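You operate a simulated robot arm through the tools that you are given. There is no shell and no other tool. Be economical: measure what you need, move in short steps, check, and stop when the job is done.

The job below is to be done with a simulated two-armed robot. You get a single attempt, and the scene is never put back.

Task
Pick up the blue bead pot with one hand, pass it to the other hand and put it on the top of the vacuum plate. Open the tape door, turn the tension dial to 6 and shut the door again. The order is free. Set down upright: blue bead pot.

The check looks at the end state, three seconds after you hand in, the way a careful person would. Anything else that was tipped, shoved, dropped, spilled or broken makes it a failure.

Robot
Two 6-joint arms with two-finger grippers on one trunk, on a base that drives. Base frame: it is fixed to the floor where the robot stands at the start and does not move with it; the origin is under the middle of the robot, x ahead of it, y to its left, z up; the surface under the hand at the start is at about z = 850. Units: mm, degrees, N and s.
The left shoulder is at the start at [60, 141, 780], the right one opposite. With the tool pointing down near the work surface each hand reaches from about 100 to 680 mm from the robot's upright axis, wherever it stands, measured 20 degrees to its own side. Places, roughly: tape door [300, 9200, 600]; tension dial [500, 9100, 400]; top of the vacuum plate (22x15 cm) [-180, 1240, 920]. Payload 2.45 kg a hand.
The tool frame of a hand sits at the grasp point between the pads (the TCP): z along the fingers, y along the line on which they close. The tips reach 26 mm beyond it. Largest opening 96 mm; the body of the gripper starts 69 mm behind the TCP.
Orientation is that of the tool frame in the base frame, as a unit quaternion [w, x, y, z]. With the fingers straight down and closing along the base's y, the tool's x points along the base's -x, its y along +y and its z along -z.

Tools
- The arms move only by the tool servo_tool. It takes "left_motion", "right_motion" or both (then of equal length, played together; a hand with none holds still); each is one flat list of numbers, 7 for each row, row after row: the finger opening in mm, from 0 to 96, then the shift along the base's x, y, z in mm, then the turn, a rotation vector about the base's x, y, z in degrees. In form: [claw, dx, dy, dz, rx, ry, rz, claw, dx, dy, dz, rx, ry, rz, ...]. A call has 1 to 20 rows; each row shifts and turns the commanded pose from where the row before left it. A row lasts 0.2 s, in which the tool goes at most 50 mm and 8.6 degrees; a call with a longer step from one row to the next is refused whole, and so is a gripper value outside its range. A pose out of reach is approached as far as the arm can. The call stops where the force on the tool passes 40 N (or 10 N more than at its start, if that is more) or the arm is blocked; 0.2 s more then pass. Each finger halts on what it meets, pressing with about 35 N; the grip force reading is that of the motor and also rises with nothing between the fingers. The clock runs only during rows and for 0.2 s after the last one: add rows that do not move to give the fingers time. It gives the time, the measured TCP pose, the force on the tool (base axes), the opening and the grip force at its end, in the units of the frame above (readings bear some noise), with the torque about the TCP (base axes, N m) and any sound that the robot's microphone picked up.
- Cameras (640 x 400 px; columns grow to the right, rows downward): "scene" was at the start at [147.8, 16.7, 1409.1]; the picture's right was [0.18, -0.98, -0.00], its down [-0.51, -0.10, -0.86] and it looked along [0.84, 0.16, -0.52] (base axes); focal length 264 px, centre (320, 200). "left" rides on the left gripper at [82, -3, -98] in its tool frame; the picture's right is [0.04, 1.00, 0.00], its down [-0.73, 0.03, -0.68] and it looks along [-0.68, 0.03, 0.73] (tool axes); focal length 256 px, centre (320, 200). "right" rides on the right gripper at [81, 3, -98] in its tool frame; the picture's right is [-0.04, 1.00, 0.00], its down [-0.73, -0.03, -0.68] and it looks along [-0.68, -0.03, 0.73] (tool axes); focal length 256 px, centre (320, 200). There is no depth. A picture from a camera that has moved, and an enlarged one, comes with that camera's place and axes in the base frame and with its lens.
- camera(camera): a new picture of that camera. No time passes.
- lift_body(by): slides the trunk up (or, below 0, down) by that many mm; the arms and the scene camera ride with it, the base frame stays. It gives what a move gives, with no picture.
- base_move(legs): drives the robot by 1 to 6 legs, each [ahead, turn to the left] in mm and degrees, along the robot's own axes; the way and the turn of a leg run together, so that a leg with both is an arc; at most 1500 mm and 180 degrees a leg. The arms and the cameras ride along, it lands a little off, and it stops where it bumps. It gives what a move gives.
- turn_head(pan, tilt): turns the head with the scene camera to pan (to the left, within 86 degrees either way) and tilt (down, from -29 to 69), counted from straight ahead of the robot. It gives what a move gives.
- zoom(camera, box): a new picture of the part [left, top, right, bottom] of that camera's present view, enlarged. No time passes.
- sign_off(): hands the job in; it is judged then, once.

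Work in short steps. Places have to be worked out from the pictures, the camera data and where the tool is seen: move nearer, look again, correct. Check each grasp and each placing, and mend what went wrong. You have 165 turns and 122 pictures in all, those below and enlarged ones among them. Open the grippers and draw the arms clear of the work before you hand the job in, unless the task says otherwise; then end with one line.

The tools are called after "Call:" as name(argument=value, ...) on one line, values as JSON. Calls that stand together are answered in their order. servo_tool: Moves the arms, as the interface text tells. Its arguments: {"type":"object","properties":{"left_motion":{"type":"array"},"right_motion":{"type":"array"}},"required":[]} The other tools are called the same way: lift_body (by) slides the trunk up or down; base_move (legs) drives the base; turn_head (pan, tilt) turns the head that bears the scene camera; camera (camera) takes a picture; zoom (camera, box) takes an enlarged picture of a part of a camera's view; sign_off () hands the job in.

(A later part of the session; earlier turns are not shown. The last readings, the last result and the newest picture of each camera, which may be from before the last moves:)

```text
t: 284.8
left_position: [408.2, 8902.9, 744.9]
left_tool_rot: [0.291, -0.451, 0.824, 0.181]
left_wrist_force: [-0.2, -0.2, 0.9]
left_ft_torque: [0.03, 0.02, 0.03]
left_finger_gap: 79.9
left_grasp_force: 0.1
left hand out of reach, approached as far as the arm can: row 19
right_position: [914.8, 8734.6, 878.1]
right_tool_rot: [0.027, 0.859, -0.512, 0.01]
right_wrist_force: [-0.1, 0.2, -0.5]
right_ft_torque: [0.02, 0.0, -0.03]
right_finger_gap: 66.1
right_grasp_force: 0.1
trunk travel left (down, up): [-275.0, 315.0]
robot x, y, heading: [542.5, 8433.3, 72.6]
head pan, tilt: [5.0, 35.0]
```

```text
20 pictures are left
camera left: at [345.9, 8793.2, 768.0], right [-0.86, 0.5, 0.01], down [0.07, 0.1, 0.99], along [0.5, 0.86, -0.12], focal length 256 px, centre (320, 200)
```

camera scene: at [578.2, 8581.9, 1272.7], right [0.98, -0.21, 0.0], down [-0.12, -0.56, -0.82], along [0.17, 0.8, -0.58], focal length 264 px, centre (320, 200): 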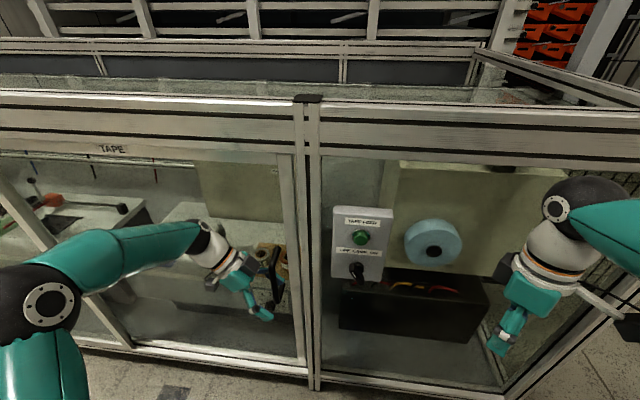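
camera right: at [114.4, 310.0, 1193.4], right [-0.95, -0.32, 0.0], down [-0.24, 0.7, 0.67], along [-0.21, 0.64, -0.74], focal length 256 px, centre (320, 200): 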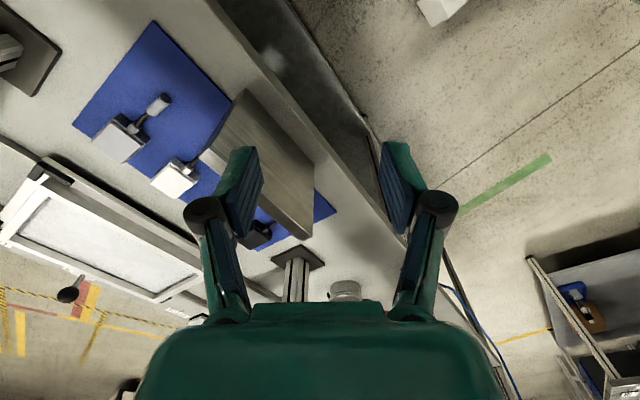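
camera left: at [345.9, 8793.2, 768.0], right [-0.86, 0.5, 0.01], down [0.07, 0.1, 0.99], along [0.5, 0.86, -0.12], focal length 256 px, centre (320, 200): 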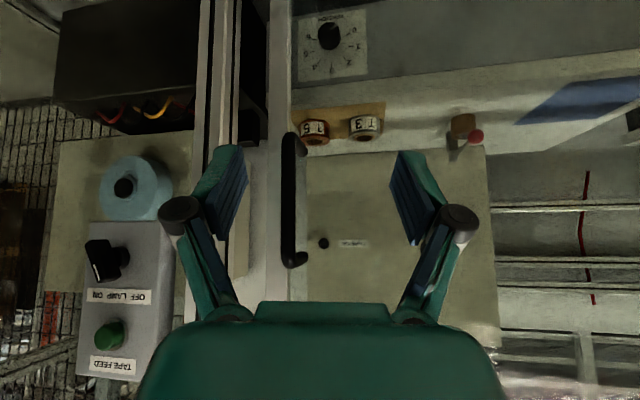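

The bar is at about [515, 9019]. I align the hand, move in, and grip it with the fingers closing sideways.

Call:
servo_tool(left_motion=[84, 16, -9, -4, 0, 0, 0, 84, 15, -9, -4, 0, 0, 0, 84, 14.4, 25.6, 0, 0, 0, 0, 84, 14.4, 25.6, 0, 0, 0, 0, 84, 14.4, 25.6, 0, 0, 0, 0, 84, 14.4, 25.6, 0, 0, 0, 0, 84, 14.4, 25.6, 0, 0, 0, 0, 84, 0, 0, 0, 0, 0, 0, 50, 0, 0, 0, 0, 0, 0, 20, 0, 0, 0, 0, 0, 0, 5, 0, 0, 0, 0, 0, 0, 5, 0, 0, 0, 0, 0, 0, 5, 0, 0, 0, 0, 0, 0])

```text
t: 287.6
left_position: [509.8, 9022.5, 743.2]
left_tool_rot: [0.293, -0.451, 0.823, 0.181]
left_wrist_force: [-5.0, -5.7, 0.4]
left_ft_torque: [-0.9, -0.57, 0.06]
left_finger_gap: 15.3
left_grasp_force: 41.0
left hand out of reach, approached as far as the arm can: row 1, 2
right_position: [915.0, 8735.4, 877.6]
right_tool_rot: [0.027, 0.859, -0.512, 0.01]
right_wrist_force: [0.1, -0.5, 0.4]
right_ft_torque: [-0.01, 0.0, 0.0]
right_finger_gap: 66.6
right_grasp_force: 0.0
trunk travel left (down, up): [-275.0, 315.0]
robot x, y, heading: [541.2, 8434.3, 72.7]
head pan, tilt: [5.0, 35.0]
```

Gripped. I slide the door left 250 mm.

Call:
servo_tool(left_motion=[5, -10, 3.2, 0, 0, 0, 0, 5, -19, 6.2, 0, 0, 0, 0, 5, -19, 6.2, 0, 0, 0, 0, 5, -19, 6.2, 0, 0, 0, 0, 5, -19, 6.2, 0, 0, 0, 0, 5, -19, 6.2, 0, 0, 0, 0, 5, -19, 6.2, 0, 0, 0, 0, 5, -19, 6.2, 0, 0, 0, 0, 5, -19, 6.2, 0, 0, 0, 0, 5, -19, 6.2, 0, 0, 0, 0, 5, -19, 6.2, 0, 0, 0, 0, 5, -19, 6.2, 0, 0, 0, 0, 5, -19, 6.2, 0, 0, 0, 0])

Call:
camera(camera="scene")

```text
t: 289.2
left_position: [462.8, 9029.9, 745.5]
left_tool_rot: [0.296, -0.452, 0.821, 0.184]
left_wrist_force: [10.1, 22.6, -18.1]
left_ft_torque: [-0.81, -1.4, -0.01]
left_finger_gap: 16.1
left_grasp_force: 42.1
left hand out of reach, approached as far as the arm can: row 4, 5, 6, 7, 8
right_position: [914.4, 8738.6, 877.2]
right_tool_rot: [0.029, 0.858, -0.512, 0.01]
right_wrist_force: [0.1, -0.6, -0.5]
right_ft_torque: [-0.02, 0.0, -0.02]
right_finger_gap: 65.9
right_grasp_force: 0.1
trunk travel left (down, up): [-275.0, 315.0]
robot x, y, heading: [542.7, 8433.0, 73.0]
head pan, tilt: [5.0, 35.0]
stopped in row 8 (left hand): the force on the tool passed its limit at 50 N (the readings are from after the stop); the commanded pose is now the measured one
```

```text
19 pictures are left
camera scene: at [578.1, 8583.8, 1272.4], right [0.98, -0.21, 0.0], down [-0.12, -0.56, -0.82], along [0.17, 0.8, -0.58], focal length 264 px, centre (320, 200)
```

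scene: 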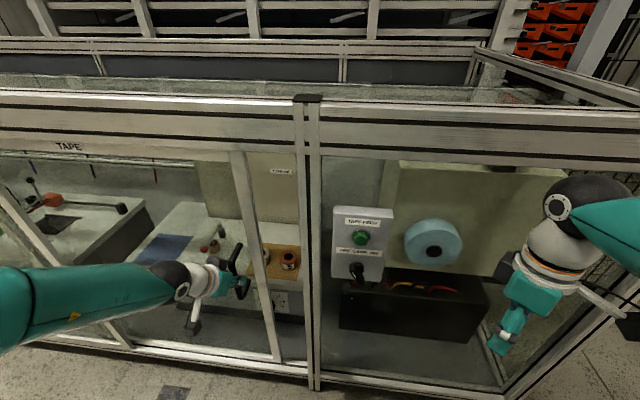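

The door is open about 105 mm and my arm is at its bend limit. I release, retract the hand, and shift the base left with a short back-and-forth manoeuvre.

Call:
servo_tool(left_motion=[40, 0, 0, 0, 0, 0, 0, 84, 0, 0, 0, 0, 0, 0, 84, 0, 0, 0, 0, 0, 0, 84, -10, -25, 0, 0, 0, 0, 84, -10, -25, 0, 0, 0, 0, 84, -5, -30, 0, 0, 0, 0, 84, 0, -30, 0, 0, 0, 0, 84, 10, -30, 0, 0, 0, 0])

Call:
base_move(legs=[[0, -25], [0, -25], [-250, 0], [0, 25], [0, 25], [150, 0]])

Call:
camera(camera="scene")

```text
t: 291.0
left_position: [447.6, 8894.6, 752.4]
left_tool_rot: [0.294, -0.451, 0.822, 0.186]
left_wrist_force: [0.2, -0.7, -0.9]
left_ft_torque: [-0.01, 0.02, 0.01]
left_finger_gap: 84.2
left_grasp_force: 0.2
left hand out of reach, approached as far as the arm can: row 8
right_position: [915.1, 8735.3, 877.1]
right_tool_rot: [0.027, 0.858, -0.513, 0.01]
right_wrist_force: [0.3, 0.5, -0.1]
right_ft_torque: [-0.02, -0.02, -0.03]
right_finger_gap: 66.2
right_grasp_force: 0.1
trunk travel left (down, up): [-275.0, 315.0]
robot x, y, heading: [542.2, 8431.5, 72.7]
head pan, tilt: [5.0, 35.0]
```

```text
t: 294.4
left_position: [827.6, 8808.1, 754.9]
left_tool_rot: [0.343, -0.07, 0.936, 0.045]
left_wrist_force: [0.6, 0.5, 0.3]
left_ft_torque: [-0.03, 0.04, -0.02]
left_finger_gap: 84.0
left_grasp_force: 0.1
right_position: [1012.3, 8349.8, 879.8]
right_tool_rot: [-0.028, -0.571, 0.821, 0.002]
right_wrist_force: [-0.4, 0.6, 0.4]
right_ft_torque: [-0.02, -0.03, 0.0]
right_finger_gap: 65.8
right_grasp_force: 0.1
trunk travel left (down, up): [-275.0, 315.0]
robot x, y, heading: [530.3, 8453.1, 23.9]
head pan, tilt: [5.0, 35.0]
stopped in leg 3: the robot was blocked; the commanded pose is now the measured one
```

```text
18 pictures are left
camera scene: at [660.8, 8524.8, 1273.2], right [0.48, -0.88, 0.0], down [-0.5, -0.28, -0.82], along [0.72, 0.39, -0.57], focal length 264 px, centre (320, 200)
```

scene: 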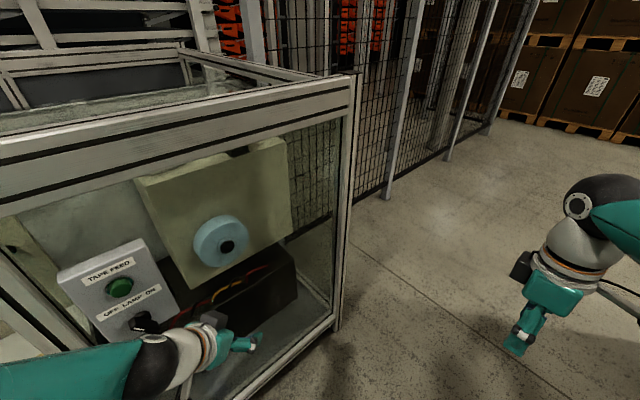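

The back-up leg stalled at once; hands show no force. I retry it in a shorter step.

Call:
base_move(legs=[[-120, 0]])

Call:
turn_head(pan=80, tilt=40)

Call:
camera(camera="scene")

```text
t: 295.7
left_position: [716.9, 8760.0, 753.7]
left_tool_rot: [0.343, -0.071, 0.936, 0.046]
left_wrist_force: [0.2, 0.5, 0.2]
left_ft_torque: [0.02, 0.0, -0.02]
left_finger_gap: 83.9
left_grasp_force: 0.0
right_position: [900.3, 8301.1, 879.4]
right_tool_rot: [-0.029, -0.57, 0.821, 0.002]
right_wrist_force: [-0.7, 0.5, -0.5]
right_ft_torque: [0.02, -0.03, -0.03]
right_finger_gap: 66.0
right_grasp_force: 0.0
trunk travel left (down, up): [-275.0, 315.0]
robot x, y, heading: [417.1, 8403.8, 23.9]
head pan, tilt: [5.0, 35.0]
```

```text
t: 297.2
left_position: [715.5, 8758.3, 752.8]
left_tool_rot: [0.344, -0.071, 0.935, 0.046]
left_wrist_force: [-1.3, 0.0, 0.2]
left_ft_torque: [-0.01, -0.02, 0.0]
left_finger_gap: 84.3
left_grasp_force: 0.1
right_position: [901.1, 8300.5, 879.0]
right_tool_rot: [-0.029, -0.57, 0.821, 0.003]
right_wrist_force: [0.9, 0.0, -0.5]
right_ft_torque: [-0.01, -0.02, 0.03]
right_finger_gap: 65.8
right_grasp_force: 0.0
trunk travel left (down, up): [-275.0, 315.0]
robot x, y, heading: [417.1, 8407.3, 23.7]
head pan, tilt: [80.0, 40.0]
```

```text
17 pictures are left
camera scene: at [452.2, 8515.3, 1265.6], right [0.97, 0.24, 0.0], down [0.15, -0.62, -0.77], along [-0.18, 0.74, -0.64], focal length 264 px, centre (320, 200)
```

scene: 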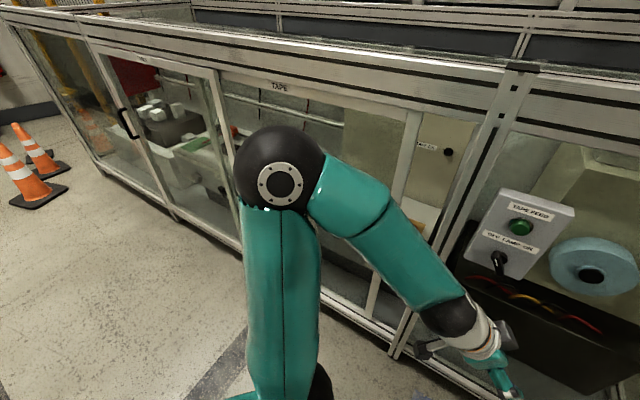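

Backing works now. I go back a bit more, turn to face the door again and step forward.

Call:
base_move(legs=[[-120, 0], [0, 17], [0, 16], [0, 16], [120, 0]])

Call:
turn_head(pan=5, tilt=40)

Call:
camera(camera="scene")

```text
t: 301.4
left_position: [267.0, 8816.2, 755.3]
left_tool_rot: [0.3, -0.424, 0.837, 0.175]
left_wrist_force: [0.2, 0.6, -0.1]
left_ft_torque: [-0.01, 0.05, 0.01]
left_finger_gap: 83.8
left_grasp_force: 0.1
right_position: [722.4, 8625.2, 879.9]
right_tool_rot: [0.028, 0.843, -0.537, 0.009]
right_wrist_force: [0.1, -1.2, 0.6]
right_ft_torque: [0.0, 0.02, 0.03]
right_finger_gap: 66.1
right_grasp_force: 0.1
trunk travel left (down, up): [-275.0, 315.0]
robot x, y, heading: [327.0, 8346.4, 69.3]
head pan, tilt: [80.0, 40.0]
stopped in leg 4: the robot was blocked; the commanded pose is now the measured one
```

```text
t: 302.8
left_position: [266.5, 8814.7, 753.3]
left_tool_rot: [0.299, -0.425, 0.837, 0.175]
left_wrist_force: [0.2, 0.4, 0.2]
left_ft_torque: [0.02, -0.01, 0.01]
left_finger_gap: 84.1
left_grasp_force: 0.0
right_position: [722.7, 8626.7, 880.0]
right_tool_rot: [0.028, 0.843, -0.536, 0.009]
right_wrist_force: [-0.1, -0.5, -0.4]
right_ft_torque: [-0.01, 0.01, 0.01]
right_finger_gap: 66.0
right_grasp_force: 0.0
trunk travel left (down, up): [-275.0, 315.0]
robot x, y, heading: [329.3, 8346.5, 68.9]
head pan, tilt: [5.0, 40.0]
```

```text
16 pictures are left
camera scene: at [372.6, 8487.9, 1265.6], right [0.96, -0.28, 0.0], down [-0.18, -0.62, -0.77], along [0.21, 0.74, -0.64], focal length 264 px, centre (320, 200)
```

scene: 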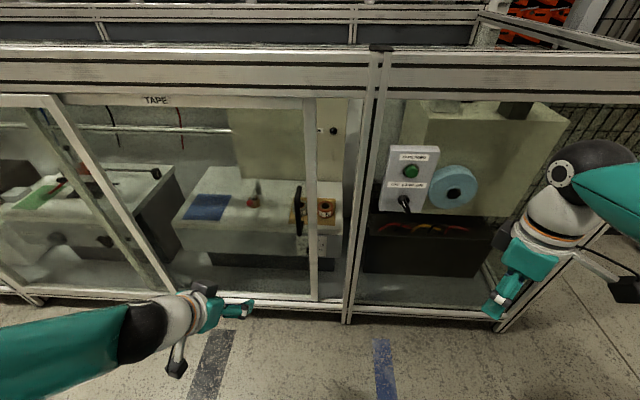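

I'm now better placed (bar near [463, 9034]). I bring the left hand onto the bar again and grip.

Call:
servo_tool(left_motion=[84, 27, 27, -2, 0, 0, 0, 84, 27, 27, -2, 0, 0, 0, 84, 27, 27, -2, 0, 0, 0, 84, 27, 27, -2, 0, 0, 0, 84, 26, 27, -2, 0, 0, 0, 84, 26, 26, -2, 0, 0, 0, 84, 0, 0, 0, 0, 0, 0])

Call:
camera(camera="left")

```text
t: 304.4
left_position: [426.7, 8973.8, 747.4]
left_tool_rot: [0.299, -0.424, 0.837, 0.175]
left_wrist_force: [-0.5, 0.5, -0.4]
left_ft_torque: [0.02, -0.02, 0.01]
left_finger_gap: 84.1
left_grasp_force: 0.1
right_position: [723.2, 8625.8, 879.9]
right_tool_rot: [0.027, 0.843, -0.536, 0.01]
right_wrist_force: [0.1, 0.6, -0.1]
right_ft_torque: [0.01, 0.0, 0.0]
right_finger_gap: 66.2
right_grasp_force: 0.1
trunk travel left (down, up): [-275.0, 315.0]
robot x, y, heading: [329.1, 8350.7, 69.0]
head pan, tilt: [5.0, 40.0]
```

```text
15 pictures are left
camera left: at [357.4, 8867.3, 768.9], right [-0.83, 0.55, 0.01], down [0.08, 0.09, 0.99], along [0.55, 0.83, -0.12], focal length 256 px, centre (320, 200)
```

left: 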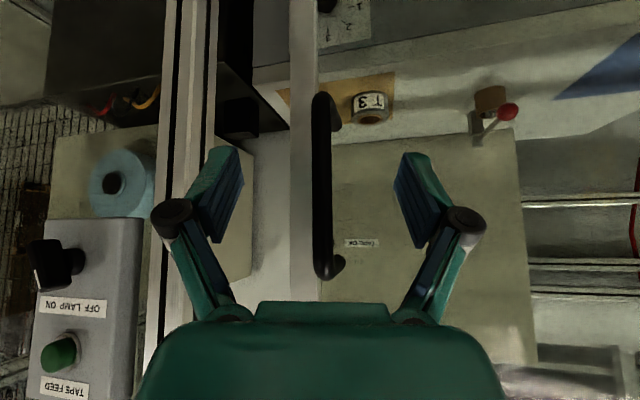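

Bar is centred. I move in, grip, and slide left in one sequence.

Call:
servo_tool(left_motion=[84, 12, 19, -1, 0, 0, 0, 84, 12, 19, -1, 0, 0, 0, 84, 12, 18, -1, 0, 0, 0, 50, 0, 0, 0, 0, 0, 0, 20, 0, 0, 0, 0, 0, 0, 5, 0, 0, 0, 0, 0, 0, 5, 0, 0, 0, 0, 0, 0, 5, 0, 0, 0, 0, 0, 0, 5, -10, 3.2, 0, 0, 0, 0, 5, -17, 5.6, 0, 0, 0, 0, 5, -17, 5.6, 0, 0, 0, 0, 5, -17, 5.6, 0, 0, 0, 0, 5, -17, 5.6, 0, 0, 0, 0, 5, -17, 5.6, 0, 0, 0, 0, 5, -17, 5.6, 0, 0, 0, 0, 5, -17, 5.6, 0, 0, 0, 0, 5, -17, 5.6, 0, 0, 0, 0])

```text
t: 308.0
left_position: [344.6, 9036.9, 715.2]
left_tool_rot: [0.294, -0.428, 0.836, 0.177]
left_wrist_force: [-0.5, 0.1, 0.5]
left_ft_torque: [0.02, 0.01, -0.05]
left_finger_gap: 5.2
left_grasp_force: 0.5
left hand out of reach, approached as far as the arm can: row 13, 14, 15, 16, 17
right_position: [723.7, 8626.6, 880.3]
right_tool_rot: [0.028, 0.843, -0.537, 0.009]
right_wrist_force: [0.2, -0.3, -0.2]
right_ft_torque: [-0.04, 0.02, 0.0]
right_finger_gap: 66.0
right_grasp_force: 0.0
trunk travel left (down, up): [-275.0, 315.0]
robot x, y, heading: [326.4, 8346.4, 68.9]
head pan, tilt: [5.0, 40.0]
```

It slipped off at the reach limit. I look at how far the door went.

Call:
camera(camera="scene")

```text
14 pictures are left
camera scene: at [372.9, 8488.4, 1265.1], right [0.96, -0.28, 0.0], down [-0.18, -0.62, -0.77], along [0.21, 0.74, -0.64], focal length 264 px, centre (320, 200)
```

scene: 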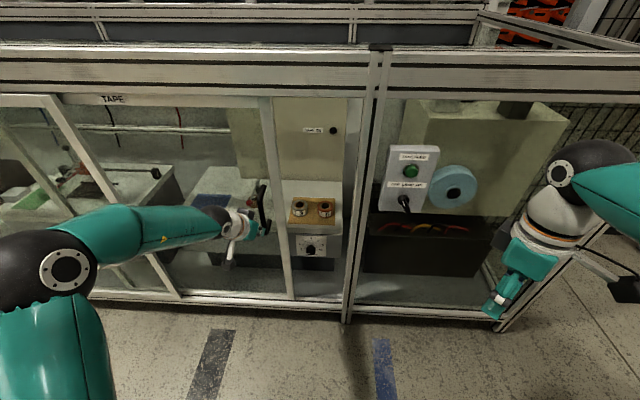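

The door is open enough to expose the dial, but I want about 80 mm more. I retract, turn the base 16° left for better reach, and will then push the bar left with the closed fingers.

Call:
servo_tool(left_motion=[5, -8, -25, 5, 0, 0, 0, 5, -8, -25, 5, 0, 0, 0, 5, -8, -25, 5, 0, 0, 0, 5, -8, -25, 5, 0, 0, 0, 5, -6, -20, 5, 0, 0, 0])

Call:
base_move(legs=[[0, 16]])

```text
t: 309.2
left_position: [307.1, 8918.1, 744.0]
left_tool_rot: [0.298, -0.425, 0.837, 0.174]
left_wrist_force: [-1.5, 0.9, -0.3]
left_ft_torque: [0.01, -0.01, 0.04]
left_finger_gap: 5.0
left_grasp_force: 0.0
right_position: [723.1, 8626.7, 878.7]
right_tool_rot: [0.028, 0.843, -0.537, 0.009]
right_wrist_force: [0.3, -0.6, 0.4]
right_ft_torque: [0.03, 0.0, 0.04]
right_finger_gap: 66.2
right_grasp_force: 0.0
trunk travel left (down, up): [-275.0, 315.0]
robot x, y, heading: [329.9, 8347.5, 69.0]
head pan, tilt: [5.0, 40.0]
```

```text
t: 310.9
left_position: [154.4, 8891.2, 742.0]
left_tool_rot: [0.271, -0.536, 0.771, 0.213]
left_wrist_force: [0.5, 1.3, 0.7]
left_ft_torque: [0.03, 0.0, 0.0]
left_finger_gap: 4.9
left_grasp_force: 0.1
right_position: [632.9, 8722.2, 880.9]
right_tool_rot: [0.026, 0.909, -0.416, 0.013]
right_wrist_force: [-0.8, -0.4, 0.9]
right_ft_torque: [0.0, 0.05, -0.01]
right_finger_gap: 66.1
right_grasp_force: 0.1
trunk travel left (down, up): [-275.0, 315.0]
robot x, y, heading: [338.0, 8347.9, 84.6]
head pan, tilt: [5.0, 40.0]
stopped in leg 1: the robot was blocked; the commanded pose is now the measured one
```

I route the closed left hand around to the right side of the bar and push left.

Call:
servo_tool(left_motion=[5, 36, -12, 0, 0, 0, 0, 5, 36, -12, 0, 0, 0, 0, 5, 36, -12, 0, 0, 0, 0, 5, 36, -12, 0, 0, 0, 0, 5, 37, -11, 0, 0, 0, 0, 5, 12.3, 38, 0, 0, 0, 0, 5, 12.3, 38, 0, 0, 0, 0, 5, 12.3, 38, 0, 0, 0, 0, 5, 12.3, 38, 0, 0, 0, 0, 5, 12.3, 38, 0, 0, 0, 0, 5, 12.3, 37, 0, 0, 0, 0])

Call:
camera(camera="left")

```text
t: 313.2
left_position: [409.3, 9060.5, 737.8]
left_tool_rot: [0.271, -0.536, 0.771, 0.213]
left_wrist_force: [0.3, 0.5, 0.4]
left_ft_torque: [-0.03, 0.01, 0.01]
left_finger_gap: 5.3
left_grasp_force: 0.1
right_position: [633.4, 8723.3, 880.9]
right_tool_rot: [0.026, 0.909, -0.416, 0.013]
right_wrist_force: [-0.1, 0.3, -0.7]
right_ft_torque: [0.02, -0.01, 0.01]
right_finger_gap: 65.9
right_grasp_force: 0.0
trunk travel left (down, up): [-275.0, 315.0]
robot x, y, heading: [341.3, 8344.5, 84.6]
head pan, tilt: [5.0, 40.0]
```

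```text
13 pictures are left
camera left: at [372.2, 8939.6, 760.7], right [-0.95, 0.31, 0.01], down [0.05, 0.11, 0.99], along [0.3, 0.95, -0.12], focal length 256 px, centre (320, 200)
```

left: 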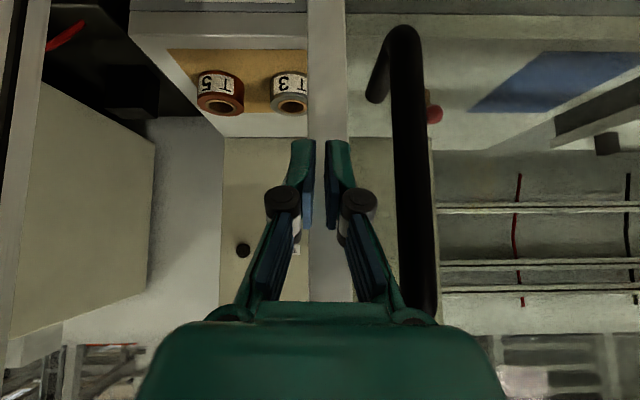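

The closed fingers are just right of the bar. I push left about 125 mm.

Call:
servo_tool(left_motion=[5, -14, 4.6, 0, 0, 0, 0, 5, -15, 4.9, 0, 0, 0, 0, 5, -15, 4.9, 0, 0, 0, 0, 5, -15, 4.9, 0, 0, 0, 0, 5, -15, 4.9, 0, 0, 0, 0, 5, -15, 4.9, 0, 0, 0, 0, 5, -15, 4.9, 0, 0, 0, 0, 5, -15, 4.9, 0, 0, 0, 0, 5, 0, 0, 0, 0, 0, 0])

Call:
camera(camera="scene")

```text
t: 315.2
left_position: [287.2, 9098.4, 741.7]
left_tool_rot: [0.271, -0.536, 0.77, 0.215]
left_wrist_force: [0.4, 0.0, 0.0]
left_ft_torque: [-0.03, -0.02, -0.01]
left_finger_gap: 5.0
left_grasp_force: 0.0
right_position: [633.3, 8721.1, 881.4]
right_tool_rot: [0.025, 0.909, -0.416, 0.012]
right_wrist_force: [0.7, 1.2, -0.4]
right_ft_torque: [0.01, 0.0, 0.02]
right_finger_gap: 66.1
right_grasp_force: 0.2
trunk travel left (down, up): [-275.0, 315.0]
robot x, y, heading: [335.8, 8343.9, 84.6]
head pan, tilt: [5.0, 40.0]
```

```text
12 pictures are left
camera scene: at [344.3, 8493.5, 1265.5], right [1.0, -0.01, 0.0], down [-0.01, -0.64, -0.77], along [0.01, 0.77, -0.64], focal length 264 px, centre (320, 200)
```

scene: 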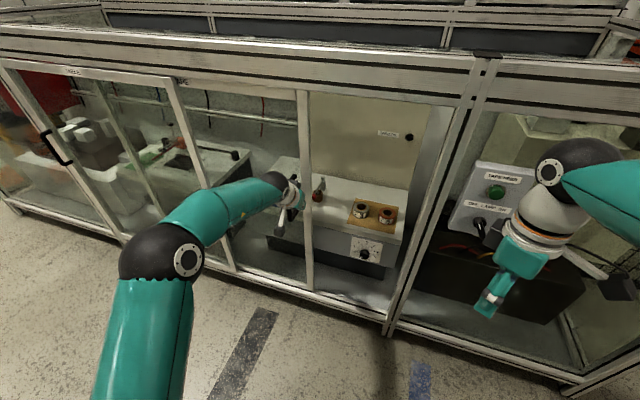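

The dial is now freely accessible near [528, 9158, 436]. I zoom to read it.

Call:
zoom(camera="scene", box=[335, 230, 399, 270])

```text
10.00 times, centred on (367, 250) of scene
camera zoom: at [344.3, 8493.5, 1265.5], right [1.0, -0.01, 0.0], down [-0.01, -0.64, -0.77], along [0.01, 0.77, -0.64], focal length 2645 px, centre (-150, -300)
```

zoom: 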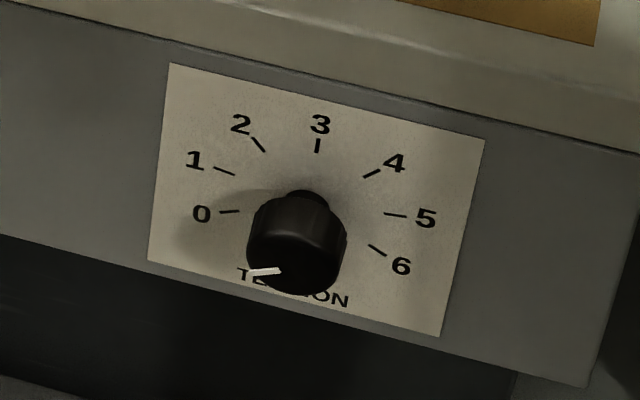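

The pointer is at 0 and the scale runs 40° per step, so 6 needs +240° clockwise. I lower the trunk 150 mm and bring the right hand to point horizontally at the dial, stopping about 100 mm short.

Call:
lift_body(by=-150)

Call:
servo_tool(right_motion=[80, 0, -5, 0, 0, 0, -7.4, 80, 0, -5, 0, 0, 0, -7.4, 80, 0, -5, 0, 0, 0, -7.4, 80, 0, -5, 0, 0, 0, -7.4, 80, 0, 0, 0, 0, 0, -7.4, 80, 0, 0, 0, 0, 0, -7.4, 80, 0, 0, 0, 0, 0, -7.4, 80, 0, 0, 0, 0, 0, -7.2, 80, -13, 29, -26.8, 7.78, -2.53, 0, 80, -13, 29, -26.8, 7.78, -2.53, 0, 80, -13, 29, -26.8, 7.78, -2.53, 0, 80, -13, 29, -26.8, 7.78, -2.53, 0, 80, -13, 29, -26.8, 7.78, -2.53, 0, 80, -13, 29, -26.8, 7.78, -2.53, 0, 80, -13, 29, -26.8, 7.78, -2.53, 0, 80, -13, 29, -26.8, 7.78, -2.53, 0, 80, -13, 29, -26.8, 7.78, -2.53, 0, 80, -13, 29, -26.8, 7.78, -2.53, 0, 80, -13, 29, -26.8, 7.78, -2.53, 0])

Call:
camera(camera="right")

```text
t: 317.0
left_position: [287.4, 9097.4, 592.1]
left_tool_rot: [0.272, -0.536, 0.77, 0.215]
left_wrist_force: [0.0, 0.3, -0.8]
left_ft_torque: [-0.02, 0.0, -0.01]
left_finger_gap: 5.0
left_grasp_force: 0.1
right_position: [633.8, 8722.2, 730.5]
right_tool_rot: [0.026, 0.909, -0.416, 0.012]
right_wrist_force: [-0.3, 0.6, -0.6]
right_ft_torque: [-0.01, 0.02, 0.01]
right_finger_gap: 65.9
right_grasp_force: 0.0
trunk travel left (down, up): [-125.0, 465.0]
robot x, y, heading: [341.7, 8350.2, 84.6]
head pan, tilt: [5.0, 40.0]
```

```text
t: 321.0
left_position: [287.3, 9097.4, 592.4]
left_tool_rot: [0.271, -0.536, 0.771, 0.213]
left_wrist_force: [0.9, 0.5, 0.2]
left_ft_torque: [-0.03, 0.01, 0.02]
left_finger_gap: 5.2
left_grasp_force: 0.1
right_position: [489.4, 9024.4, 435.7]
right_tool_rot: [0.552, -0.433, 0.577, 0.418]
right_wrist_force: [0.3, -0.5, 0.3]
right_ft_torque: [-0.05, 0.02, -0.02]
right_finger_gap: 80.0
right_grasp_force: 0.1
trunk travel left (down, up): [-125.0, 465.0]
robot x, y, heading: [336.4, 8344.8, 84.7]
head pan, tilt: [5.0, 40.0]
```

```text
10 pictures are left
camera right: at [456.7, 8927.7, 358.5], right [-0.96, 0.28, 0.04], down [-0.15, -0.63, 0.76], along [0.24, 0.72, 0.65], focal length 256 px, centre (320, 200)
```

right: 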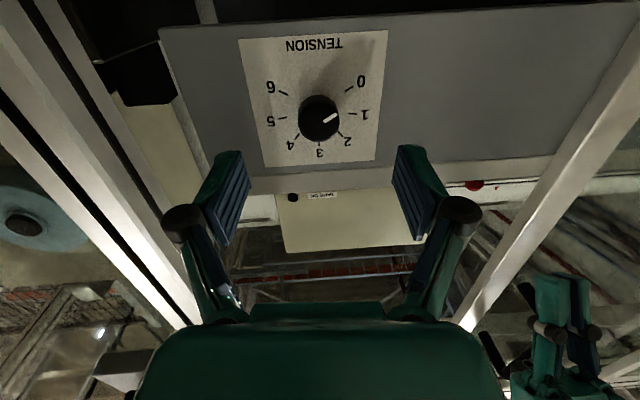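

The dial reads 0, and its axis is about 13 mm above my TCP. I pre-roll the right hand −60°, raise it 13 mm, advance 109 mm and close on the knob.

Call:
servo_tool(right_motion=[80, 0, 0, 2, -2.32, -7.13, 0, 80, 0, 0, 2, -2.32, -7.13, 0, 80, 0, 0, 2, -2.32, -7.13, 0, 80, 0, 0, 2, -2.32, -7.13, 0, 80, 0, 0, 2, -2.32, -7.13, 0, 80, 0, 0, 2, -2.32, -7.13, 0, 80, 0, 0, 1, -2.32, -7.13, 0, 80, 0, 0, 0, -2.32, -7.13, 0, 80, 0, 0, 0, 0, 0, 0])

Call:
camera(camera="right")

```text
t: 323.0
left_position: [287.1, 9097.5, 591.3]
left_tool_rot: [0.272, -0.536, 0.77, 0.215]
left_wrist_force: [-0.5, -0.2, 0.5]
left_ft_torque: [0.01, 0.01, 0.01]
left_finger_gap: 5.0
left_grasp_force: 0.0
right_position: [490.6, 9022.5, 450.6]
right_tool_rot: [0.684, -0.661, 0.302, 0.064]
right_wrist_force: [1.2, -0.3, 0.5]
right_ft_torque: [-0.01, 0.04, 0.0]
right_finger_gap: 80.0
right_grasp_force: 0.0
trunk travel left (down, up): [-125.0, 465.0]
robot x, y, heading: [338.1, 8346.6, 84.8]
head pan, tilt: [5.0, 40.0]
```

```text
9 pictures are left
camera right: at [521.7, 8904.1, 410.8], right [-0.52, 0.13, -0.84], down [-0.8, -0.42, 0.43], along [-0.29, 0.9, 0.32], focal length 256 px, centre (320, 200)
```

right: 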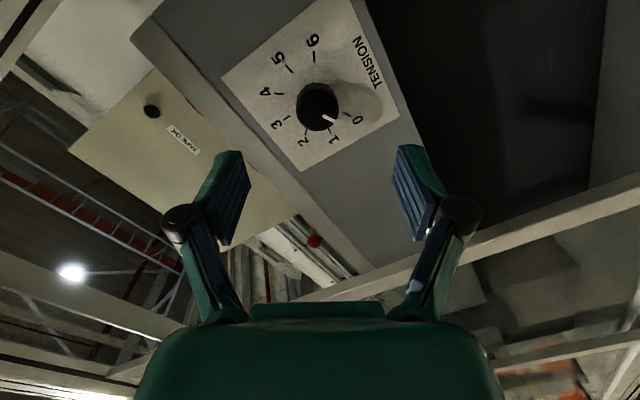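

The knob is centred to within 3 mm. I correct, advance 108 mm and close.

Call:
servo_tool(right_motion=[80, -3, 1, -2.5, 0, 0, 0, 80, 8.3, 25.7, 0, 0, 0, 0, 80, 8.3, 25.7, 0, 0, 0, 0, 80, 8.3, 25.7, 0, 0, 0, 0, 80, 8.3, 25.7, 0, 0, 0, 0, 80, 0, 0, 0, 0, 0, 0, 55, 0, 0, 0, 0, 0, 0, 35, 0, 0, 0, 0, 0, 0, 15, 0, 0, 0, 0, 0, 0, 15, 0, 0, 0, 0, 0, 0, 15, 0, 0, 0, 0, 0, 0])

```text
t: 325.4
left_position: [287.3, 9096.7, 592.1]
left_tool_rot: [0.272, -0.536, 0.77, 0.214]
left_wrist_force: [-0.2, -0.3, 0.0]
left_ft_torque: [-0.02, 0.04, -0.01]
left_finger_gap: 4.9
left_grasp_force: 0.1
right_position: [523.4, 9125.7, 448.4]
right_tool_rot: [0.686, -0.658, 0.303, 0.064]
right_wrist_force: [5.9, -0.6, 9.6]
right_ft_torque: [0.82, -0.28, -0.88]
right_finger_gap: 34.9
right_grasp_force: 44.5
trunk travel left (down, up): [-125.0, 465.0]
robot x, y, heading: [334.5, 8348.4, 84.7]
head pan, tilt: [5.0, 40.0]
```

Gripped (34.9 mm). I turn it +120° clockwise about the knob axis.

Call:
servo_tool(right_motion=[15, 1, 0, 1.5, 0, 0, 0, 15, 0, 0, 0, 2.32, 7.13, 0, 15, 0, 0, 0, 2.32, 7.13, 0, 15, 0, 0, 0, 2.32, 7.13, 0, 15, 0, 0, 0, 2.32, 7.13, 0, 15, 0, 0, 0, 2.32, 7.13, 0, 15, 0, 0, 0, 2.32, 7.13, 0, 15, 0, 0, 0, 2.32, 7.13, 0, 15, 0, 0, 0, 2.32, 7.13, 0, 15, 0, 0, 0, 2.32, 7.13, 0, 15, 0, 0, 0, 2.32, 7.13, 0, 15, 0, 0, 0, 2.32, 7.13, 0, 15, 0, 0, 0, 2.32, 7.13, 0, 15, 0, 0, 0, 2.32, 7.13, 0, 15, 0, 0, 0, 2.32, 7.13, 0, 15, 0, 0, 0, 2.32, 7.13, 0, 15, 0, 0, 0, 2.32, 7.13, 0])

Call:
camera(camera="right")

```text
t: 328.1
left_position: [286.6, 9095.2, 594.6]
left_tool_rot: [0.274, -0.536, 0.769, 0.215]
left_wrist_force: [0.3, 0.1, 0.7]
left_ft_torque: [-0.02, 0.03, 0.02]
left_finger_gap: 5.0
left_grasp_force: 0.0
right_position: [519.2, 9131.5, 444.3]
right_tool_rot: [0.462, -0.294, 0.656, 0.519]
right_wrist_force: [-5.3, -61.5, 12.5]
right_ft_torque: [0.76, -0.6, -2.25]
right_finger_gap: 35.8
right_grasp_force: 39.4
right hand out of reach, approached as far as the arm can: row 12, 13
trunk travel left (down, up): [-125.0, 465.0]
robot x, y, heading: [339.5, 8345.4, 84.4]
head pan, tilt: [5.0, 40.0]
stopped in row 13 (right hand): the force on the tool passed its limit at 157 N (the readings are from after the stop); the commanded pose is now the measured one
```

```text
8 pictures are left
camera right: at [454.3, 9047.2, 374.8], right [-0.85, 0.28, 0.44], down [0.11, -0.72, 0.68], along [0.52, 0.63, 0.58], focal length 256 px, centre (320, 200)
```

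right: 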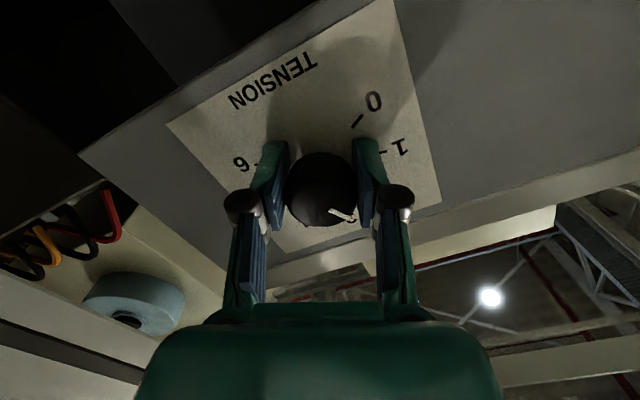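

It turned about 84° before a wrist limit pressed the fingertips on the panel. I release, back off 30 mm and roll back to −60° for the next bite.

Call:
servo_tool(right_motion=[40, -1, -3, 0, 0, 0, 0, 60, -1, -3, 0, 0, 0, 0, 74, 0, 0, 0, 0, 0, 0, 74, -4, -12, 2, 0, 0, 0, 74, -4, -13, 2, 0, 0, 0, 74, 0, 0, 0, -2.35, -7.23, 0, 74, 0, 0, 0, -2.35, -7.23, 0, 74, 0, 0, 0, -2.35, -7.23, 0, 74, 0, 0, 0, -2.35, -7.23, 0, 74, 0, 0, 0, -2.35, -7.23, 0, 74, 0, 0, 0, -2.35, -7.23, 0, 74, 0, 0, 0, -2.35, -7.23, 0, 74, 0, 0, 0, -2.35, -7.23, 0, 74, 0, 0, 0, -2.35, -7.23, 0, 74, 0, 0, 0, -2.35, -7.23, 0, 74, 0, 0, 0, -2.35, -7.23, 0, 74, 0, 0, 0, 0, 0, 0])

Call:
camera(camera="right")

```text
t: 331.7
left_position: [286.8, 9098.5, 592.2]
left_tool_rot: [0.271, -0.536, 0.77, 0.214]
left_wrist_force: [-0.5, 0.0, 0.1]
left_ft_torque: [0.01, 0.03, 0.04]
left_finger_gap: 4.7
left_grasp_force: 0.2
right_position: [503.5, 9116.5, 447.5]
right_tool_rot: [0.697, -0.645, 0.306, 0.062]
right_wrist_force: [0.2, -1.1, -0.5]
right_ft_torque: [0.01, -0.05, -0.02]
right_finger_gap: 74.1
right_grasp_force: 0.0
right hand out of reach, approached as far as the arm can: row 4, 5
trunk travel left (down, up): [-125.0, 465.0]
robot x, y, heading: [334.8, 8342.7, 84.4]
head pan, tilt: [5.0, 40.0]
```

```text
7 pictures are left
camera right: at [533.2, 8999.5, 405.2], right [-0.51, 0.17, -0.84], down [-0.81, -0.42, 0.41], along [-0.28, 0.89, 0.35], focal length 256 px, centre (320, 200)
```

right: 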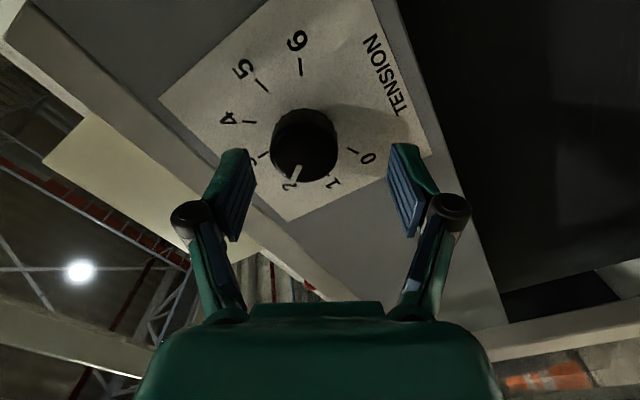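

The pointer is at 2 (80°). I align, grip again and turn another 80°.

Call:
servo_tool(right_motion=[74, 11, -3.5, 1.5, 0, 0, 0, 74, 4.3, 13.3, 0, 0, 0, 0, 74, 0, 0, 0, 0, 0, 0, 50, 0, 0, 0, 0, 0, 0, 30, 0, 0, 0, 0, 0, 0, 15, 0, 0, 0, 0, 0, 0, 15, 0, 0, 0, 0, 0, 0, 15, 0, 0, 0, 2.256, 6.94, 0, 15, 0, 0, 0, 2.256, 6.94, 0, 15, 0, 0, 0, 2.256, 6.94, 0, 15, 0, 0, 0, 2.256, 6.94, 0, 15, 0, 0, 0, 2.256, 6.94, 0, 15, 0, 0, 0, 2.256, 6.94, 0, 15, 0, 0, 0, 2.256, 6.94, 0, 15, 0, 0, 0, 2.256, 6.94, 0, 15, 0, 0, 0, 2.256, 6.94, 0, 15, 0, 0, 0, 2.256, 6.94, 0, 15, 0, 0, 0, 2.256, 6.94, 0])

```text
t: 335.5
left_position: [287.1, 9097.6, 592.6]
left_tool_rot: [0.271, -0.536, 0.77, 0.214]
left_wrist_force: [-0.1, 0.5, -0.3]
left_ft_torque: [-0.02, 0.01, 0.01]
left_finger_gap: 4.6
left_grasp_force: 0.0
right_position: [519.8, 9126.3, 451.3]
right_tool_rot: [0.476, -0.313, 0.648, 0.505]
right_wrist_force: [7.0, 11.2, 11.5]
right_ft_torque: [0.79, -0.31, -0.65]
right_finger_gap: 35.2
right_grasp_force: 45.5
trunk travel left (down, up): [-125.0, 465.0]
robot x, y, heading: [337.5, 8347.3, 84.4]
head pan, tilt: [5.0, 40.0]
```

That went smoothly (no limit). I open, roll back in place around the knob, and check the pointer.

Call:
servo_tool(right_motion=[45, 0, 0, 0, 0, 0, 0, 65, 0, 0, 0, 0, 0, 0, 74, -1, -3, 0, 0, 0, 0, 74, 0, 0, 0, -2.256, -6.94, 0, 74, 0, 0, 0, -2.256, -6.94, 0, 74, 0, 0, 0, -2.256, -6.94, 0, 74, 0, 0, 0, -2.256, -6.94, 0, 74, 0, 0, 0, -2.256, -6.94, 0, 74, 0, 0, 0, -2.256, -6.94, 0, 74, 0, 0, 0, -2.256, -6.94, 0, 74, 0, 0, 0, -2.256, -6.94, 0, 74, 0, 0, 0, -2.256, -6.94, 0, 74, 0, 0, 0, -2.256, -6.94, 0, 74, 0, 0, 0, -2.256, -6.94, 0, 74, 0, 0, 0, 0, 0, 0])

Call:
camera(camera="right")

```text
t: 338.7
left_position: [286.9, 9097.6, 592.4]
left_tool_rot: [0.27, -0.537, 0.77, 0.214]
left_wrist_force: [0.8, -0.6, 0.0]
left_ft_torque: [-0.01, 0.01, 0.02]
left_finger_gap: 4.9
left_grasp_force: 0.2
right_position: [518.4, 9124.0, 449.3]
right_tool_rot: [0.697, -0.645, 0.306, 0.063]
right_wrist_force: [0.2, -1.2, -0.4]
right_ft_torque: [0.0, -0.01, -0.01]
right_finger_gap: 74.0
right_grasp_force: 0.1
trunk travel left (down, up): [-125.0, 465.0]
robot x, y, heading: [338.4, 8344.3, 84.5]
head pan, tilt: [5.0, 40.0]
```

```text
6 pictures are left
camera right: at [547.4, 9006.6, 406.3], right [-0.51, 0.17, -0.84], down [-0.81, -0.42, 0.41], along [-0.28, 0.89, 0.35], focal length 256 px, centre (320, 200)
```

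right: 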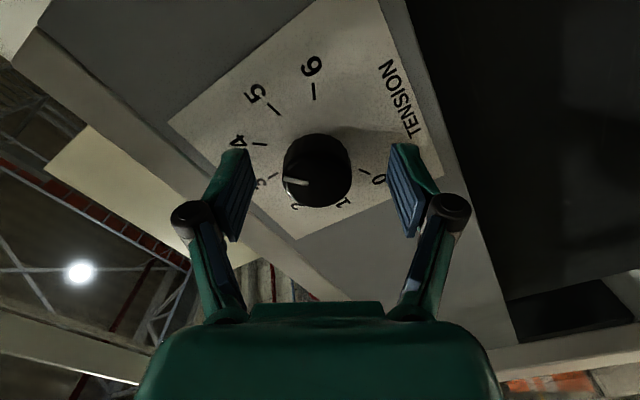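

The pointer is at about 4 (158°). I grip again and turn the last 82°.

Call:
servo_tool(right_motion=[74, 1, 2.5, 0, 0, 0, 0, 50, 0, 0, 0, 0, 0, 0, 30, 0, 0, 0, 0, 0, 0, 15, 0, 0, 0, 0, 0, 0, 15, 0, 0, 0, 0, 0, 0, 15, 0, 0, 0, 2.302, 7.085, 0, 15, 0, 0, 0, 2.302, 7.085, 0, 15, 0, 0, 0, 2.302, 7.085, 0, 15, 0, 0, 0, 2.302, 7.085, 0, 15, 0, 0, 0, 2.302, 7.085, 0, 15, 0, 0, 0, 2.302, 7.085, 0, 15, 0, 0, 0, 2.302, 7.085, 0, 15, 0, 0, 0, 2.302, 7.085, 0, 15, 0, 0, 0, 2.302, 7.085, 0, 15, 0, 0, 0, 2.302, 7.085, 0, 15, 0, 0, 0, 2.302, 7.085, 0, 15, 0, 0, 0, 0, 0, 0])

Call:
servo_tool(right_motion=[45, 0, 0, 0, 0, 0, 0, 65, 0, 0, 0, 0, 0, 0, 74, 0, 0, 0, 0, 0, 0, 74, 0, 0, 0, -2.256, -6.94, 0, 74, 0, 0, 0, -2.256, -6.94, 0, 74, 0, 0, 0, -2.256, -6.94, 0, 74, -3, -10, 0, -2.256, -6.94, 0, 74, -6, -18, 0, -2.256, -6.94, 0, 74, -6, -18, 0, -2.256, -6.94, 0, 74, -6, -18, 0, 0, 0, 0, 74, -6, -18, 0, 0, 0, 0])

Call:
camera(camera="right")

```text
t: 342.3
left_position: [286.3, 9098.0, 592.1]
left_tool_rot: [0.271, -0.536, 0.77, 0.214]
left_wrist_force: [0.7, 0.4, 0.1]
left_ft_torque: [0.01, -0.03, -0.01]
left_finger_gap: 4.9
left_grasp_force: 0.1
right_position: [518.3, 9124.7, 448.7]
right_tool_rot: [0.466, -0.306, 0.654, 0.511]
right_wrist_force: [9.6, 3.6, 2.4]
right_ft_torque: [-0.36, -0.26, -0.15]
right_finger_gap: 35.0
right_grasp_force: 44.7
trunk travel left (down, up): [-125.0, 465.0]
robot x, y, heading: [339.6, 8345.7, 84.6]
head pan, tilt: [5.0, 40.0]
```

```text
t: 344.7
left_position: [286.7, 9097.4, 591.4]
left_tool_rot: [0.271, -0.536, 0.77, 0.214]
left_wrist_force: [-0.8, 0.7, 1.1]
left_ft_torque: [-0.03, -0.01, 0.01]
left_finger_gap: 5.0
left_grasp_force: 0.2
right_position: [490.9, 9040.7, 449.6]
right_tool_rot: [0.63, -0.52, 0.499, 0.289]
right_wrist_force: [-0.4, -0.3, -0.7]
right_ft_torque: [-0.03, 0.0, -0.02]
right_finger_gap: 74.2
right_grasp_force: 0.0
trunk travel left (down, up): [-125.0, 465.0]
robot x, y, heading: [338.3, 8344.5, 84.3]
head pan, tilt: [5.0, 40.0]
```

```text
5 pictures are left
camera right: at [482.2, 8936.9, 375.9], right [-0.9, 0.3, -0.33], down [-0.44, -0.54, 0.72], along [0.04, 0.79, 0.61], focal length 256 px, centre (320, 200)
```

right: 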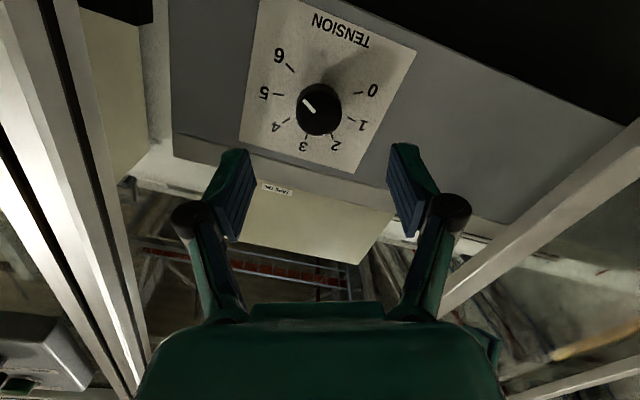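

The pointer seems near 6. I zoom to measure it precisely.

Call:
zoom(camera="right", box=[240, 30, 400, 170])

```text
2.86 times, centred on (320, 100) of right
camera zoom: at [482.2, 8936.9, 375.9], right [-0.9, 0.3, -0.33], down [-0.44, -0.54, 0.72], along [0.04, 0.79, 0.61], focal length 731 px, centre (320, 486)
```

zoom: 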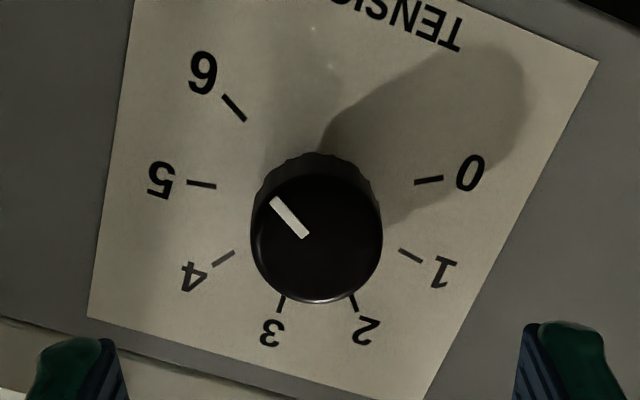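

The pointer lines up with the 6 tick within about a degree. I withdraw the right hand by reversing its path, then bring the left hand out, up and back onto the bar.

Call:
servo_tool(right_motion=[74, -6, -20, 0, 0, 0, 0, 74, -6, -20, 0, 0, 0, 0, 74, 8, -29, 24, -7.78, 2.53, 0, 74, 8, -29, 24, -7.78, 2.53, 0, 74, 8, -29, 24, -7.78, 2.53, 0, 74, 8, -29, 24, -7.78, 2.53, 0, 74, 8, -29, 24, -7.78, 2.53, 0, 74, 13, -25, 26, -7.78, 2.53, 0, 74, 13, -25, 26, -7.78, 2.53, 0, 74, 13, -25, 26, -7.78, 2.53, 0, 74, 13, -20, 26, -7.78, 2.53, 0, 74, 13, -20, 26, -7.78, 2.53, 0])

Call:
servo_tool(left_motion=[5, -10, -24, 0, 0, 0, 0, 5, -10, -24, 0, 0, 0, 0, 5, -10, -24, 0, 0, 0, 0, 30, -8, -24, 30, 0, 0, 0, 70, -4, 0, 35, 0, 0, 0, 84, 0, 0, 35, 0, 0, 0, 84, 0, 0, 35, 0, 0, 0, 84, 0, 0, 13, 0, 0, 0])

Call:
camera(camera="left")

```text
t: 347.3
left_position: [286.9, 9097.2, 591.9]
left_tool_rot: [0.271, -0.536, 0.77, 0.214]
left_wrist_force: [-0.4, -0.2, -0.1]
left_ft_torque: [-0.03, -0.02, -0.02]
left_finger_gap: 5.3
left_grasp_force: 0.1
right_position: [583.4, 8742.2, 698.1]
right_tool_rot: [-0.051, 0.727, -0.685, -0.014]
right_wrist_force: [0.0, -0.6, 0.7]
right_ft_torque: [-0.02, 0.01, -0.02]
right_finger_gap: 74.0
right_grasp_force: 0.0
trunk travel left (down, up): [-125.0, 465.0]
robot x, y, heading: [339.4, 8346.4, 84.5]
head pan, tilt: [5.0, 40.0]
```

```text
t: 349.1
left_position: [244.8, 9000.3, 741.3]
left_tool_rot: [0.271, -0.537, 0.769, 0.215]
left_wrist_force: [-0.9, -0.5, 0.6]
left_ft_torque: [0.02, -0.01, 0.02]
left_finger_gap: 84.0
left_grasp_force: 0.0
right_position: [584.7, 8742.6, 697.5]
right_tool_rot: [-0.051, 0.726, -0.685, -0.013]
right_wrist_force: [0.5, 0.7, -0.5]
right_ft_torque: [0.0, 0.0, -0.01]
right_finger_gap: 73.8
right_grasp_force: 0.1
trunk travel left (down, up): [-125.0, 465.0]
robot x, y, heading: [340.5, 8349.4, 84.6]
head pan, tilt: [5.0, 40.0]
```

```text
3 pictures are left
camera left: at [207.2, 8878.9, 763.9], right [-0.95, 0.3, 0.01], down [0.05, 0.11, 0.99], along [0.3, 0.95, -0.12], focal length 256 px, centre (320, 200)
```

left: 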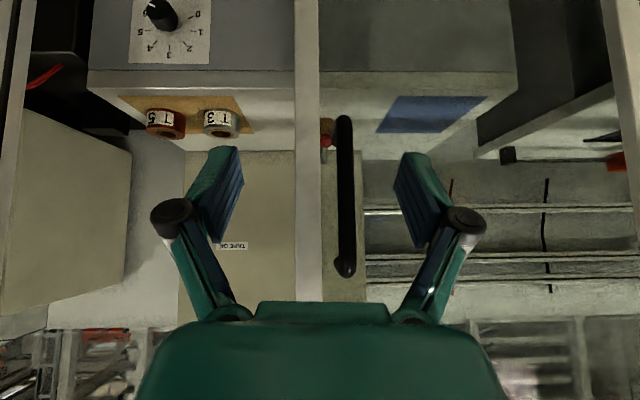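

The bar is between the open fingers, about 100 mm ahead. I move in, grip, and slide the door right.

Call:
servo_tool(left_motion=[84, 2.3, 24.5, -3, 0, 0, 0, 84, 2.3, 24.5, -3, 0, 0, 0, 84, 2.3, 24.5, -3, 0, 0, 0, 84, 2.3, 24.5, -3, 0, 0, 0, 50, 0, 0, 0, 0, 0, 0, 20, 0, 0, 0, 0, 0, 0, 5, 0, 0, 0, 0, 0, 0, 5, 0, 0, 0, 0, 0, 0, 5, 0, 0, 0, 0, 0, 0, 5, 9, -2.9, 0, 0, 0, 0, 5, 16, -5.2, 0, 0, 0, 0, 5, 16, -5.2, 0, 0, 0, 0, 5, 16, -5.2, 0, 0, 0, 0, 5, 16, -5.2, 0, 0, 0, 0, 5, 16, -5.2, 0, 0, 0, 0, 5, 16, -5.2, 0, 0, 0, 0])

```text
t: 352.5
left_position: [394.4, 9030.9, 711.5]
left_tool_rot: [0.272, -0.535, 0.771, 0.213]
left_wrist_force: [0.1, -0.7, 0.0]
left_ft_torque: [0.01, -0.02, 0.02]
left_finger_gap: 4.9
left_grasp_force: 0.0
left hand out of reach, approached as far as the arm can: row 1, 2, 3, 4
right_position: [583.8, 8742.4, 697.1]
right_tool_rot: [-0.051, 0.726, -0.686, -0.013]
right_wrist_force: [0.4, -0.6, -0.7]
right_ft_torque: [0.0, 0.03, -0.02]
right_finger_gap: 73.8
right_grasp_force: 0.0
trunk travel left (down, up): [-125.0, 465.0]
robot x, y, heading: [338.8, 8344.3, 84.7]
head pan, tilt: [5.0, 40.0]
```

The hand fell short of the bar with the trunk this low. I retract, raise the trunk 150 mm and turn the base 8° further left before retrying.

Call:
servo_tool(left_motion=[5, -8, -24, 0, 0, 0, 0, 5, -8, -24, 0, 0, 0, 0, 5, -8, -24, 0, 0, 0, 0, 84, -8, -24, 0, 0, 0, 0, 84, -8, -24, 0, 0, 0, 0])

Call:
lift_body(by=150)

Call:
base_move(legs=[[0, 9]])

```text
t: 353.7
left_position: [352.0, 8910.0, 708.0]
left_tool_rot: [0.271, -0.536, 0.771, 0.214]
left_wrist_force: [0.2, 0.4, -0.9]
left_ft_torque: [-0.02, 0.0, -0.04]
left_finger_gap: 84.0
left_grasp_force: 0.1
right_position: [582.9, 8742.5, 697.0]
right_tool_rot: [-0.05, 0.726, -0.685, -0.013]
right_wrist_force: [0.3, 0.8, -0.1]
right_ft_torque: [-0.03, 0.03, 0.0]
right_finger_gap: 73.9
right_grasp_force: 0.1
trunk travel left (down, up): [-125.0, 465.0]
robot x, y, heading: [334.9, 8345.9, 84.5]
head pan, tilt: [5.0, 40.0]
```

```text
t: 355.5
left_position: [353.0, 8910.8, 857.7]
left_tool_rot: [0.271, -0.536, 0.77, 0.213]
left_wrist_force: [-0.8, 0.3, -0.4]
left_ft_torque: [0.01, 0.03, -0.02]
left_finger_gap: 83.8
left_grasp_force: 0.1
right_position: [583.5, 8742.9, 846.8]
right_tool_rot: [-0.051, 0.726, -0.686, -0.013]
right_wrist_force: [0.0, -0.9, -0.5]
right_ft_torque: [0.02, -0.01, -0.02]
right_finger_gap: 74.2
right_grasp_force: 0.1
trunk travel left (down, up): [-275.0, 315.0]
robot x, y, heading: [339.1, 8345.5, 84.3]
head pan, tilt: [5.0, 40.0]
```

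```text
t: 356.6
left_position: [263.4, 8905.9, 857.1]
left_tool_rot: [0.254, -0.595, 0.725, 0.235]
left_wrist_force: [1.4, 0.3, 0.2]
left_ft_torque: [0.01, 0.0, -0.02]
left_finger_gap: 83.9
left_grasp_force: 0.0
right_position: [519.4, 8776.0, 846.5]
right_tool_rot: [-0.049, 0.778, -0.627, -0.017]
right_wrist_force: [0.6, 0.4, 0.1]
right_ft_torque: [0.0, 0.04, 0.01]
right_finger_gap: 73.7
right_grasp_force: 0.0
trunk travel left (down, up): [-275.0, 315.0]
robot x, y, heading: [344.9, 8347.1, 93.4]
head pan, tilt: [5.0, 40.0]
```

I bring the open hand down and forward around the bar at [255, 9103].

Call:
servo_tool(left_motion=[84, -2, 25, -24, 0, 0, 0, 84, -2, 28, -24, 0, 0, 0, 84, -2, 28, -24, 0, 0, 0, 84, -2, 28, -24, 0, 0, 0, 84, -1, 28, -22, 0, 0, 0, 84, -1, 28, 0, 0, 0, 0, 84, 0, 25, 0, 0, 0, 0, 84, 0, 0, 0, 0, 0, 0])

Call:
camera(camera="left")

```text
t: 358.4
left_position: [253.4, 9095.3, 739.4]
left_tool_rot: [0.254, -0.595, 0.726, 0.233]
left_wrist_force: [-0.5, -0.1, 0.1]
left_ft_torque: [0.0, 0.0, -0.02]
left_finger_gap: 84.0
left_grasp_force: 0.1
right_position: [518.0, 8775.5, 847.6]
right_tool_rot: [-0.05, 0.777, -0.627, -0.017]
right_wrist_force: [0.3, 0.1, 0.9]
right_ft_torque: [0.03, -0.02, -0.03]
right_finger_gap: 73.8
right_grasp_force: 0.1
trunk travel left (down, up): [-275.0, 315.0]
robot x, y, heading: [338.6, 8345.7, 93.3]
head pan, tilt: [5.0, 40.0]
```

```text
2 pictures are left
camera left: at [235.3, 8969.1, 761.7], right [-0.99, 0.15, 0.01], down [0.03, 0.12, 0.99], along [0.15, 0.98, -0.12], focal length 256 px, centre (320, 200)
```

left: 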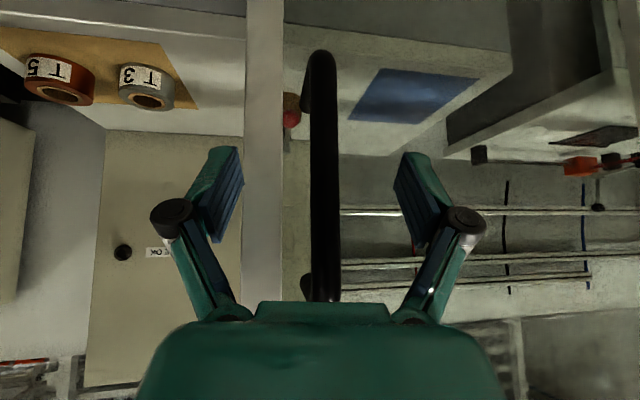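

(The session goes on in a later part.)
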